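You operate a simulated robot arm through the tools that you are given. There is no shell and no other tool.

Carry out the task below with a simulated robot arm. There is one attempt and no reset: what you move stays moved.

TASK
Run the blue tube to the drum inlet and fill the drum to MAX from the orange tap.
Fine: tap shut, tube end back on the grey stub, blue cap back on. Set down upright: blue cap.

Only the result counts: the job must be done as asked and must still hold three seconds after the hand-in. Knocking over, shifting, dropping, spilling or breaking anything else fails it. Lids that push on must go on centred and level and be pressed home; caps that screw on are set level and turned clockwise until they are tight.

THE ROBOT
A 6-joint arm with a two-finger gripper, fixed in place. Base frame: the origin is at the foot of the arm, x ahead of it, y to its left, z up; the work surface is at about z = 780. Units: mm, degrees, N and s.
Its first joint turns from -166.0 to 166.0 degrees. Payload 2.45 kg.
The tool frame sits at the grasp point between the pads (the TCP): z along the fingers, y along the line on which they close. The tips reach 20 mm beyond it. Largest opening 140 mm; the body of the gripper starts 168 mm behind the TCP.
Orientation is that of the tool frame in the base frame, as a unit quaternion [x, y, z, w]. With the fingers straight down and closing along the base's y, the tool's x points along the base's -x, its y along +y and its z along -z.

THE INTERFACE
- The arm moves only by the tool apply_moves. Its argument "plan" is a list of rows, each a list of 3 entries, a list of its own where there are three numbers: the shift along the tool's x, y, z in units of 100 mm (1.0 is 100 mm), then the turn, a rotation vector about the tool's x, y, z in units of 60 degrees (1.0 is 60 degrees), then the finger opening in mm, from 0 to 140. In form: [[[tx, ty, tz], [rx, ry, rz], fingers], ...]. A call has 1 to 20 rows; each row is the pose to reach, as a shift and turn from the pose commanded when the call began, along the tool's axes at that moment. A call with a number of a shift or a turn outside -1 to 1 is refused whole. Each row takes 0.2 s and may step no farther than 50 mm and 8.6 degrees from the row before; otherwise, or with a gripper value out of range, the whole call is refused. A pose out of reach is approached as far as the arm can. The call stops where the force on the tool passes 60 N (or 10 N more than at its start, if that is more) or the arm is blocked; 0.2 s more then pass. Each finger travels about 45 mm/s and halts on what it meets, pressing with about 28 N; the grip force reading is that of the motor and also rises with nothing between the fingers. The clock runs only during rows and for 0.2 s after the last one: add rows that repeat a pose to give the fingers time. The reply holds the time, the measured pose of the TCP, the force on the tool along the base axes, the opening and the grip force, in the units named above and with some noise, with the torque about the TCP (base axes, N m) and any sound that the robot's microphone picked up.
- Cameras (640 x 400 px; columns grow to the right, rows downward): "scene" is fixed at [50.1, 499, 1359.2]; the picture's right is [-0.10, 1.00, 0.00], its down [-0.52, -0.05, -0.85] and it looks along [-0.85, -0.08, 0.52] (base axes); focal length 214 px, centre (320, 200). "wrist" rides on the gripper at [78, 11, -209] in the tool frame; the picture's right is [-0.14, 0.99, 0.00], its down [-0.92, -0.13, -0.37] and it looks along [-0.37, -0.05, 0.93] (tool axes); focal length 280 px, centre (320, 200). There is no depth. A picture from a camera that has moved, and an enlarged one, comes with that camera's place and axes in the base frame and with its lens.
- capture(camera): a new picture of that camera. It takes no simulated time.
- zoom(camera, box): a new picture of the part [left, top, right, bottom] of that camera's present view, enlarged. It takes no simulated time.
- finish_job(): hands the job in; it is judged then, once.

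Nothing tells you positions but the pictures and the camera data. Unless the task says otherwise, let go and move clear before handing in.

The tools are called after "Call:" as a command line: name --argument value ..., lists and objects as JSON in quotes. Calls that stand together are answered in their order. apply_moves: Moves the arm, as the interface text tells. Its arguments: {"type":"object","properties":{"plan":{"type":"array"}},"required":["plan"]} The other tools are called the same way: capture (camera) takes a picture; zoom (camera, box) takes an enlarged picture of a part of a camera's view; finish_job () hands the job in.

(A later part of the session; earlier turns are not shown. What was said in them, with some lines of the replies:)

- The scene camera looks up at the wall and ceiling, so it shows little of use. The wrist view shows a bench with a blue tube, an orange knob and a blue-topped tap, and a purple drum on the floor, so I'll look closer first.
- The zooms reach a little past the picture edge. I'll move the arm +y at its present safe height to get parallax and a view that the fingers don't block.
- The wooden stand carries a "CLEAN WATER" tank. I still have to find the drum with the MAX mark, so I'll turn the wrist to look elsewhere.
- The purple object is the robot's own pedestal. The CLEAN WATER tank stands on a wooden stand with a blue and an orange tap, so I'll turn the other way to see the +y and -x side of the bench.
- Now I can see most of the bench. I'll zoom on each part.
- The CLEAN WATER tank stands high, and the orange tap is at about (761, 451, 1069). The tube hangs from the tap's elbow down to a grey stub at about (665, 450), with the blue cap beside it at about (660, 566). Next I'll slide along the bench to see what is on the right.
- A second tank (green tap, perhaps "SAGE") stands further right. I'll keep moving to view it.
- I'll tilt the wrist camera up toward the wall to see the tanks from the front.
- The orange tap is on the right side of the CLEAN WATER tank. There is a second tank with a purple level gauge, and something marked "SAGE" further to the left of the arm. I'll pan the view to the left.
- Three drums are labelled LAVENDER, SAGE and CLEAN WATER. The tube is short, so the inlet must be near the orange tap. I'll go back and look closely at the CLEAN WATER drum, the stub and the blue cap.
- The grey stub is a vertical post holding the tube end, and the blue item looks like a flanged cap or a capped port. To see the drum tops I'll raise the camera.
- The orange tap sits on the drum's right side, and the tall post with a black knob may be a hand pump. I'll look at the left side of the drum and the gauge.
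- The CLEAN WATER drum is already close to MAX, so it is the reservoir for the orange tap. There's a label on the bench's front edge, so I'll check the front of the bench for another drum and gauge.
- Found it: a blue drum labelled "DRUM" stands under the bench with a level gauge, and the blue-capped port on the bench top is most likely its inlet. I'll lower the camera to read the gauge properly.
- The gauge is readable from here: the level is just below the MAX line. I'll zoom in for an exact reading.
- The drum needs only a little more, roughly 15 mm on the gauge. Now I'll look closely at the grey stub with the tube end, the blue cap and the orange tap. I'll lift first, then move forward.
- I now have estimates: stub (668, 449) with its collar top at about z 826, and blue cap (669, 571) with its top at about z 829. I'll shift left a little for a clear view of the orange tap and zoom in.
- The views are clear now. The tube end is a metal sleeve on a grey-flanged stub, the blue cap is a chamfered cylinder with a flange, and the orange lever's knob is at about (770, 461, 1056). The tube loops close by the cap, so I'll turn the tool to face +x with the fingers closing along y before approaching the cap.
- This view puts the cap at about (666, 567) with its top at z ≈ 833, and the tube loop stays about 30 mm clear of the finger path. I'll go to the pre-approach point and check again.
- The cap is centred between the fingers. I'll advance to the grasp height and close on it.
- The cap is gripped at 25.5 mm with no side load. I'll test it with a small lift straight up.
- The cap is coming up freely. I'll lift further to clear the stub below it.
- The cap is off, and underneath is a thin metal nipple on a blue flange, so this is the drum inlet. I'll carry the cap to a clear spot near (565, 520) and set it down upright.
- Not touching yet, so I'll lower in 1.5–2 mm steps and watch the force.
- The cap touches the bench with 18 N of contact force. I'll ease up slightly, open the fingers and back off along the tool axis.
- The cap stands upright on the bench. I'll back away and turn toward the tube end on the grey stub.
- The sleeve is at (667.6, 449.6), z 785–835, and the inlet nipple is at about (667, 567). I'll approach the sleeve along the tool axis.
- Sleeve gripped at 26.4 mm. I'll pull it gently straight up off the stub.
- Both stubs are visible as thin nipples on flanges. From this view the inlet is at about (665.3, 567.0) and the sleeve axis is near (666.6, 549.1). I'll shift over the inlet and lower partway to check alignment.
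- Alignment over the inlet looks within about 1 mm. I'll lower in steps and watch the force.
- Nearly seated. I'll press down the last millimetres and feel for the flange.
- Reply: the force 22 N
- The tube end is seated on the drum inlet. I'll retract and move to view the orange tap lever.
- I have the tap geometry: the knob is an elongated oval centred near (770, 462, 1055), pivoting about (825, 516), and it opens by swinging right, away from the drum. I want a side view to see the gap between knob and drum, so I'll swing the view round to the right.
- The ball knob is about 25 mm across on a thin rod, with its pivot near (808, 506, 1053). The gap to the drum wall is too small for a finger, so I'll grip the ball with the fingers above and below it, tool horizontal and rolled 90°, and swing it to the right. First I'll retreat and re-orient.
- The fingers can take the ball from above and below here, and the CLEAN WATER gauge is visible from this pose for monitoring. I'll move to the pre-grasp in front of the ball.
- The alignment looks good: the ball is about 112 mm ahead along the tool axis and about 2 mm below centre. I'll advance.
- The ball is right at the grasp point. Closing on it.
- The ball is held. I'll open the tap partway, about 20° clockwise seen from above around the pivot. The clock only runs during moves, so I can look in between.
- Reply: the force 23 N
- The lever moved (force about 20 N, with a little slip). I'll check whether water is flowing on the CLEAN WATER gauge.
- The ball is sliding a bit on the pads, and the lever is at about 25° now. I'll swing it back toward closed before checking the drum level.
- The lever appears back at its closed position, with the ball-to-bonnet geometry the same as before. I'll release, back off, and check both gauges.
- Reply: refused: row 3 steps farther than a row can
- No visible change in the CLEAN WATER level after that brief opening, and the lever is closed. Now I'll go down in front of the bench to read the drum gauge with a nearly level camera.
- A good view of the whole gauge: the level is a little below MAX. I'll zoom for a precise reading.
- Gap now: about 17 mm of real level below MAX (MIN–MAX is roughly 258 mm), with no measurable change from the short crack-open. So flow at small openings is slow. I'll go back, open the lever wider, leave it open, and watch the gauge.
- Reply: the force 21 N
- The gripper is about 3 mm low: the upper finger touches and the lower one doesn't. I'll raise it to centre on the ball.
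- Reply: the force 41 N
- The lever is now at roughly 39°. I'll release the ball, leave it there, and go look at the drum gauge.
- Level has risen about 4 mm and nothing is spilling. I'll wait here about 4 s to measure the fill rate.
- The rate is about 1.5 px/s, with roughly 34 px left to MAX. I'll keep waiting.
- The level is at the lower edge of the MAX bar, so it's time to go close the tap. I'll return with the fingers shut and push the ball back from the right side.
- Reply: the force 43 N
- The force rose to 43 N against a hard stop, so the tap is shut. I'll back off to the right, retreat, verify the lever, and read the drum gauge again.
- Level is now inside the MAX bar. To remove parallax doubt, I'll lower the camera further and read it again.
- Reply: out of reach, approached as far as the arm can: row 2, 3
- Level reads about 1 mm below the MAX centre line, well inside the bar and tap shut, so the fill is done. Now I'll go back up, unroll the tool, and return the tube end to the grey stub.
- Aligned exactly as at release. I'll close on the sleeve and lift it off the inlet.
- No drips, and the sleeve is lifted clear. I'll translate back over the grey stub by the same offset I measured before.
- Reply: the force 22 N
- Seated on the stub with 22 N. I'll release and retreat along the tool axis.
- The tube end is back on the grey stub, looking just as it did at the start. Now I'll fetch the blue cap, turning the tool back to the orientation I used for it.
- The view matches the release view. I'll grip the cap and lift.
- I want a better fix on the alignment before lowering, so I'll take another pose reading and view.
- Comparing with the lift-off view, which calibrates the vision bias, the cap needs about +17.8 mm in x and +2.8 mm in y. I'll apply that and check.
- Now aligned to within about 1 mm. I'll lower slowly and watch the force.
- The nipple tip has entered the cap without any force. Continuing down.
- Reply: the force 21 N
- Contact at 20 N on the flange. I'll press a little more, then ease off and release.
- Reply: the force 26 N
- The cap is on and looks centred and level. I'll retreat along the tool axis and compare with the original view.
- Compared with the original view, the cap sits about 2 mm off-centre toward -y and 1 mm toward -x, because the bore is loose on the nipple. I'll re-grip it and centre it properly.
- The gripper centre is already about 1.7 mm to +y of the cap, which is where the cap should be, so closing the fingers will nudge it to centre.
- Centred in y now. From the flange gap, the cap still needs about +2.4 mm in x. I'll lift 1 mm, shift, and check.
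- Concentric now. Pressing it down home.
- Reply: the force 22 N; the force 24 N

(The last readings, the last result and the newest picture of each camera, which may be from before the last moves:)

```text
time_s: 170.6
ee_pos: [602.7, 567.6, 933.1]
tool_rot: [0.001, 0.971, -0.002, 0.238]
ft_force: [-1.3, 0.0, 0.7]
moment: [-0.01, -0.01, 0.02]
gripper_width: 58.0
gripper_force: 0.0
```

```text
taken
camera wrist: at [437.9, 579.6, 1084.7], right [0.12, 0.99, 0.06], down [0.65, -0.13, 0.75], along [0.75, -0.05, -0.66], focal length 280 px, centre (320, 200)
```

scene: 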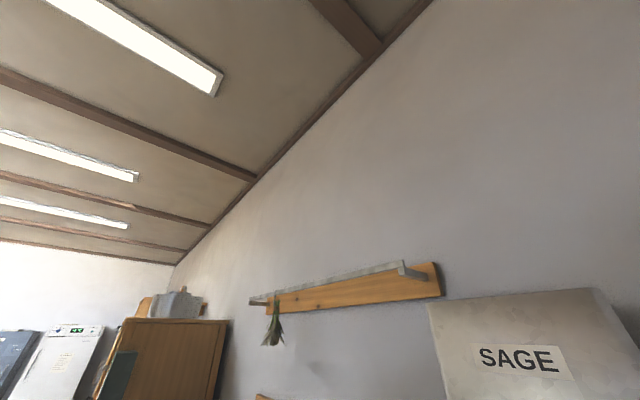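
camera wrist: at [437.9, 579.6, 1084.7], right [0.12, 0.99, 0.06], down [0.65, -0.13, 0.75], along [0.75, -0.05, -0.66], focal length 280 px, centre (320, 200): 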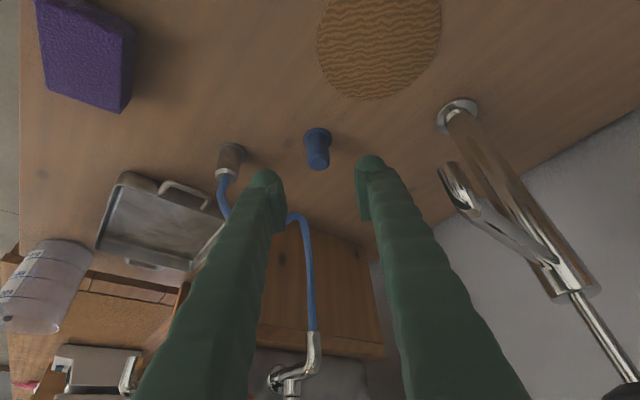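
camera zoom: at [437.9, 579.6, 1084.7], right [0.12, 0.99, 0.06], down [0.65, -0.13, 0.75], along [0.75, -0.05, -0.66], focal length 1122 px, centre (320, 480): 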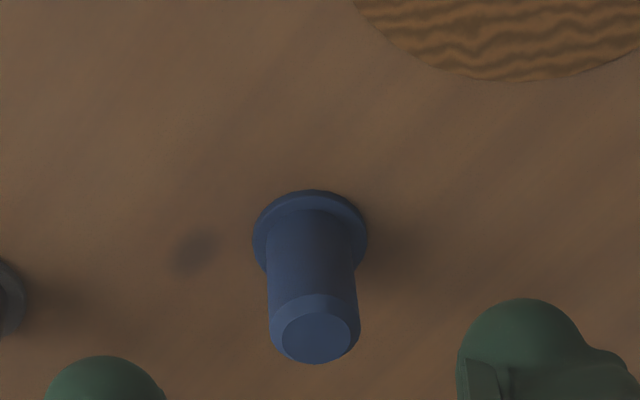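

Offset is now about 1 mm. I'll do one more gentle centring nudge in y by closing the fingers slightly to +y of the cap.

Call:
apply_moves --plan '[[[0, 0, 0.35], [0, 0, 0], 58], [[0, 0, 0.7], [0, 0, 0], 58], [[0, 0, 1.0], [0, 0, 0], 58]]'

Call:
apply_moves --plan '[[[-0.004, 0.005, 0.15], [0, 0, 0], 46], [[-0.008, 0.005, 0.285], [0, 0, 0], 36], [[-0.008, 0.005, 0.285], [0, 0, 0], 36]]'

Call:
zoom --camera "wrist" --box '[270, 120, 370, 220]'

```text
time_s: 171.4
ee_pos: [651.0, 567.1, 845.5]
tool_rot: [-0.001, 0.972, -0.001, 0.237]
ft_force: [0.1, -0.4, -0.3]
moment: [0.01, -0.04, -0.02]
gripper_width: 58.1
gripper_force: 0.1
```

```text
time_s: 172.2
ee_pos: [663.1, 567.6, 821.4]
tool_rot: [0.0, 0.971, -0.001, 0.238]
ft_force: [0.2, -0.7, 0.1]
moment: [-0.01, 0.0, 0.0]
gripper_width: 35.9
gripper_force: 0.1
```

```text
4.00 times, centred on (320, 170) of wrist
camera zoom: at [497.9, 579.6, 971.4], right [0.12, 0.99, 0.06], down [0.65, -0.13, 0.75], along [0.75, -0.05, -0.66], focal length 1122 px, centre (320, 320)
```

zoom: 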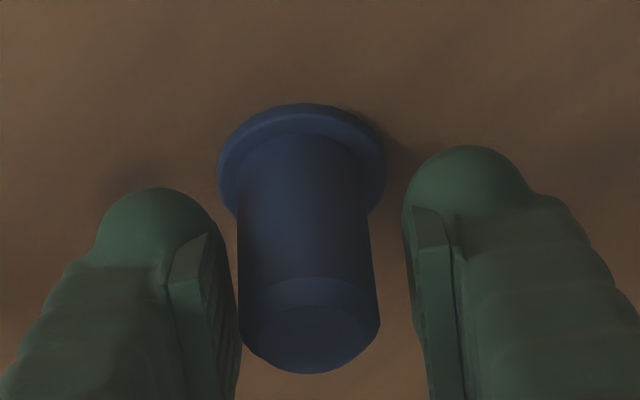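

Call:
apply_moves --plan '[[[0, -0.01, 0], [0, 0, 0], 36], [[0, -0.01, 0], [0, 0, 0], 30], [[0, -0.01, 0], [0, 0, 0], 24], [[0, -0.01, 0], [0, 0, 0], 24]]'

Call:
zoom --camera "wrist" --box '[270, 120, 370, 220]'

```text
time_s: 173.2
ee_pos: [663.8, 566.9, 821.6]
tool_rot: [0.0, 0.971, -0.001, 0.238]
ft_force: [0.0, -0.7, 0.2]
moment: [-0.02, -0.02, -0.04]
gripper_width: 25.7
gripper_force: 28.4
```

```text
4.00 times, centred on (320, 170) of wrist
camera zoom: at [498.2, 578.2, 971.5], right [0.12, 0.99, 0.06], down [0.65, -0.13, 0.75], along [0.75, -0.05, -0.66], focal length 1122 px, centre (320, 320)
```

zoom: 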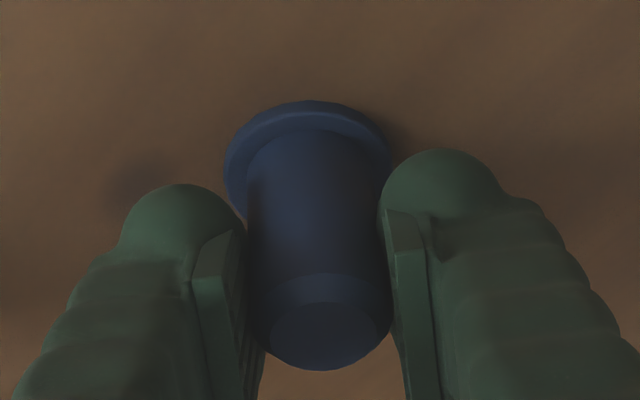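

Centred now. I'll open and retreat straight back.

Call:
apply_moves --plan '[[[0, 0, 0], [0, 0, 0], 30], [[0, 0, 0], [0, 0, 0], 40], [[0, 0, 0], [0, 0, 0], 50], [[0, 0, 0], [0, 0, 0], 58], [[0, 0, 0], [0, 0, 0], 58]]'

Call:
apply_moves --plan '[[[0, 0, -0.35], [0, 0, 0], 58], [[0, 0, -0.7], [0, 0, 0], 58], [[0, 0, -1.0], [0, 0, 0], 58]]'

Call:
apply_moves --plan '[[[0, 0, -0.3], [0, 0, 0], 58], [[0, 0, -0.3], [0, 0, 0], 58]]'

Call:
zoom --camera "wrist" --box '[260, 80, 380, 180]'

```text
time_s: 174.4
ee_pos: [662.8, 565.9, 820.9]
tool_rot: [0.001, 0.971, -0.002, 0.238]
ft_force: [-0.3, 0.3, 0.3]
moment: [-0.02, 0.02, 0.0]
gripper_width: 58.2
gripper_force: 0.0
```

```text
time_s: 175.2
ee_pos: [619.7, 565.4, 911.2]
tool_rot: [0.001, 0.971, -0.002, 0.238]
ft_force: [0.5, 0.6, 0.0]
moment: [0.02, 0.04, -0.01]
gripper_width: 57.7
gripper_force: 0.0
```

```text
time_s: 175.8
ee_pos: [606.6, 565.6, 938.0]
tool_rot: [0.001, 0.971, -0.003, 0.239]
ft_force: [-1.4, 1.0, -0.3]
moment: [-0.02, -0.03, -0.03]
gripper_width: 58.2
gripper_force: 0.1
```

```text
4.00 times, centred on (320, 130) of wrist
camera zoom: at [440.5, 577.1, 1088.4], right [0.12, 0.99, 0.06], down [0.65, -0.13, 0.75], along [0.75, -0.05, -0.66], focal length 1122 px, centre (320, 480)
```

zoom: 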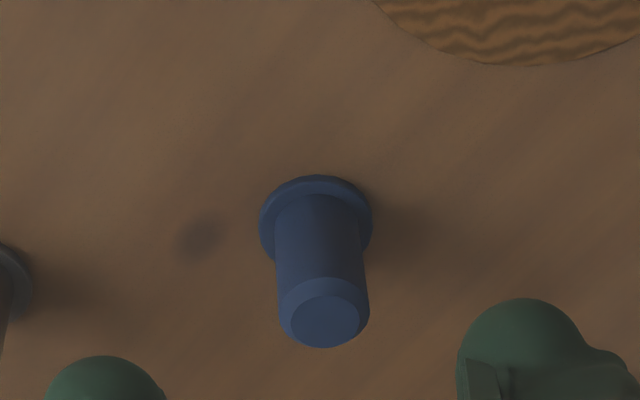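

The cap now matches its original position to within about half a millimetre. I'll move the arm clear and do a final check of the drum level and the tap.

Call:
apply_moves --plan '[[[0.1, -0.2, -0.3], [0, 0, 0], 58], [[0.25, -0.5, -0.6], [0, 0, 0], 58], [[0.43, -0.83, -0.86], [0, 0, 0], 58]]'

Call:
apply_moves --plan '[[[0.1, -0.2, -0.21], [-0.06, 0, -0.114], 58], [[0.21, -0.4, -0.42], [-0.12, 0, -0.229], 58], [[0.32, -0.6, -0.63], [-0.18, 0, -0.343], 58], [[0.43, -0.83, -0.86], [-0.24, 0, -0.457], 58], [[0.43, -0.83, -0.86], [-0.3, 0, -0.572], 58], [[0.43, -0.83, -0.86], [-0.36, 0, -0.686], 58], [[0.43, -0.83, -0.86], [-0.42, 0, -0.8], 58], [[0.43, -0.83, -0.86], [-0.455, 0, -0.868], 58]]'

Call:
capture --camera "wrist"

```text
time_s: 176.6
ee_pos: [527.3, 482.1, 994.0]
tool_rot: [0.0, 0.971, -0.002, 0.238]
ft_force: [0.6, -0.5, 0.0]
moment: [-0.06, 0.01, -0.06]
gripper_width: 58.0
gripper_force: 0.2
```

```text
time_s: 178.4
ee_pos: [449.6, 400.2, 1051.1]
tool_rot: [-0.477, 0.846, 0.117, 0.207]
ft_force: [-0.1, -0.7, 0.4]
moment: [-0.01, 0.01, 0.01]
gripper_width: 58.2
gripper_force: 0.1
```

```text
taken
camera wrist: at [354.5, 264.6, 1201.0], right [-0.78, 0.62, 0.06], down [0.44, 0.49, 0.75], along [0.43, 0.62, -0.66], focal length 280 px, centre (320, 200)
```

wrist: 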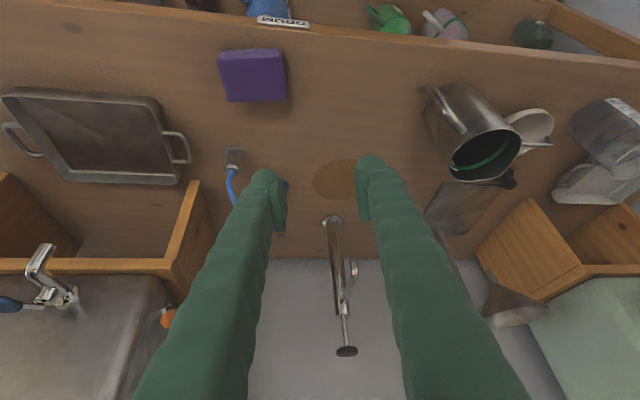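

Call:
apply_moves --plan '[[[0.35, -0.03, 0], [0, 0, 0], 58], [[0.7, -0.07, 0], [0, 0, 0], 58], [[1.0, -0.1, 0], [0, 0, 0], 58]]'

Call:
apply_moves --plan '[[[0.3, -0.03, 0], [0, -0.13, 0], 58], [[0.6, -0.06, 0.02], [0, -0.26, 0], 58], [[0.9, -0.1, 0.03], [0, -0.39, 0], 58], [[1.0, -0.1, 0.03], [0, -0.5, 0], 58]]'

Call:
capture --camera "wrist"

Call:
zoom --camera "wrist" --box '[305, 55, 355, 90]'

```text
time_s: 179.2
ee_pos: [411.0, 321.4, 1003.6]
tool_rot: [-0.476, 0.847, 0.116, 0.206]
ft_force: [-0.4, -0.4, -0.1]
moment: [-0.01, -0.01, 0.0]
gripper_width: 58.2
gripper_force: 0.0
```

```text
time_s: 180.2
ee_pos: [373.9, 239.5, 955.7]
tool_rot: [-0.431, 0.764, 0.236, 0.418]
ft_force: [0.2, 0.2, 1.3]
moment: [0.01, 0.0, 0.0]
gripper_width: 58.2
gripper_force: 0.1
```

```text
taken
camera wrist: at [252.9, 58.9, 1003.8], right [-0.81, 0.58, 0.12], down [0.2, 0.09, 0.97], along [0.55, 0.81, -0.19], focal length 280 px, centre (320, 200)
```

wrist: 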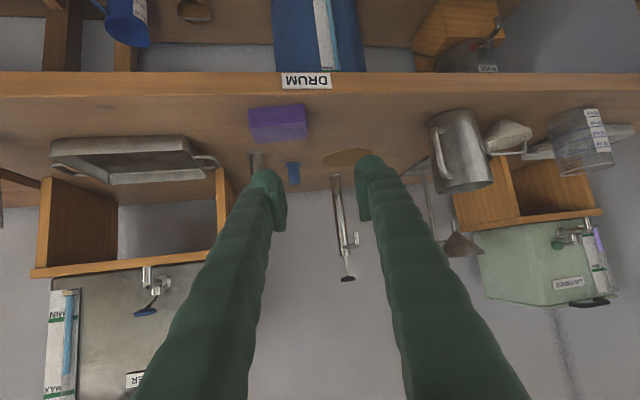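

```text
11.43 times, centred on (330, 72) of wrist
camera zoom: at [252.9, 58.9, 1003.8], right [-0.81, 0.58, 0.12], down [0.2, 0.09, 0.97], along [0.55, 0.81, -0.19], focal length 3204 px, centre (206, 1657)
```

zoom: 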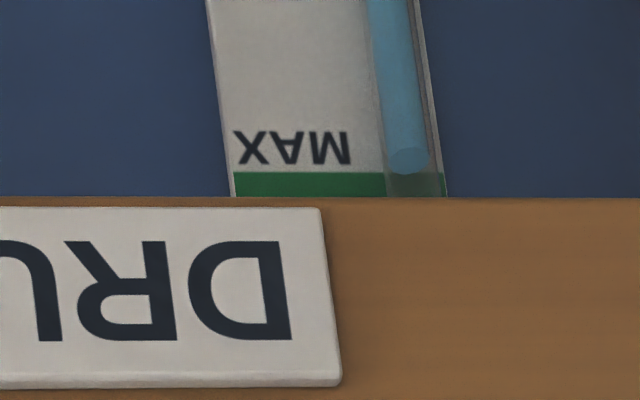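

The level holds at the MAX bar, the tap lever is at its closed stop, the tube end is on the grey stub, and the blue cap is back on the inlet, centred and level. The arm is clear, so I'm handing in the job.

Call:
finish_job

```text
The job is handed in.
```

I filled the drum to MAX from the orange tap and handed the job in. I haven't seen the judge's result.

- **Drum level:** my readings put it within about 2.5 mm of the centre of the MAX line, and inside the green bar. The gauge tube stands in front of its plate, so viewing angle limits how exactly I could read it. I checked it again about a minute after shutting the tap and it was still at MAX.
- **Orange tap:** I pushed it back until it hit its stop, where the force rose to 43 N. It looked closed afterwards.
- **Tube end:** it is back on the grey stub, pressed down with about 22 N and centred to within about 1 mm.
- **Blue cap:** I stood it upright on the bench during the fill. It first went back on about 2 mm off-centre, so I re-gripped and centred it. It now matches its original position to about half a millimetre. It lifted off and pressed back on without any turning.

I saw no spills or drips and nothing else moved. The arm is clear, with the gripper open.
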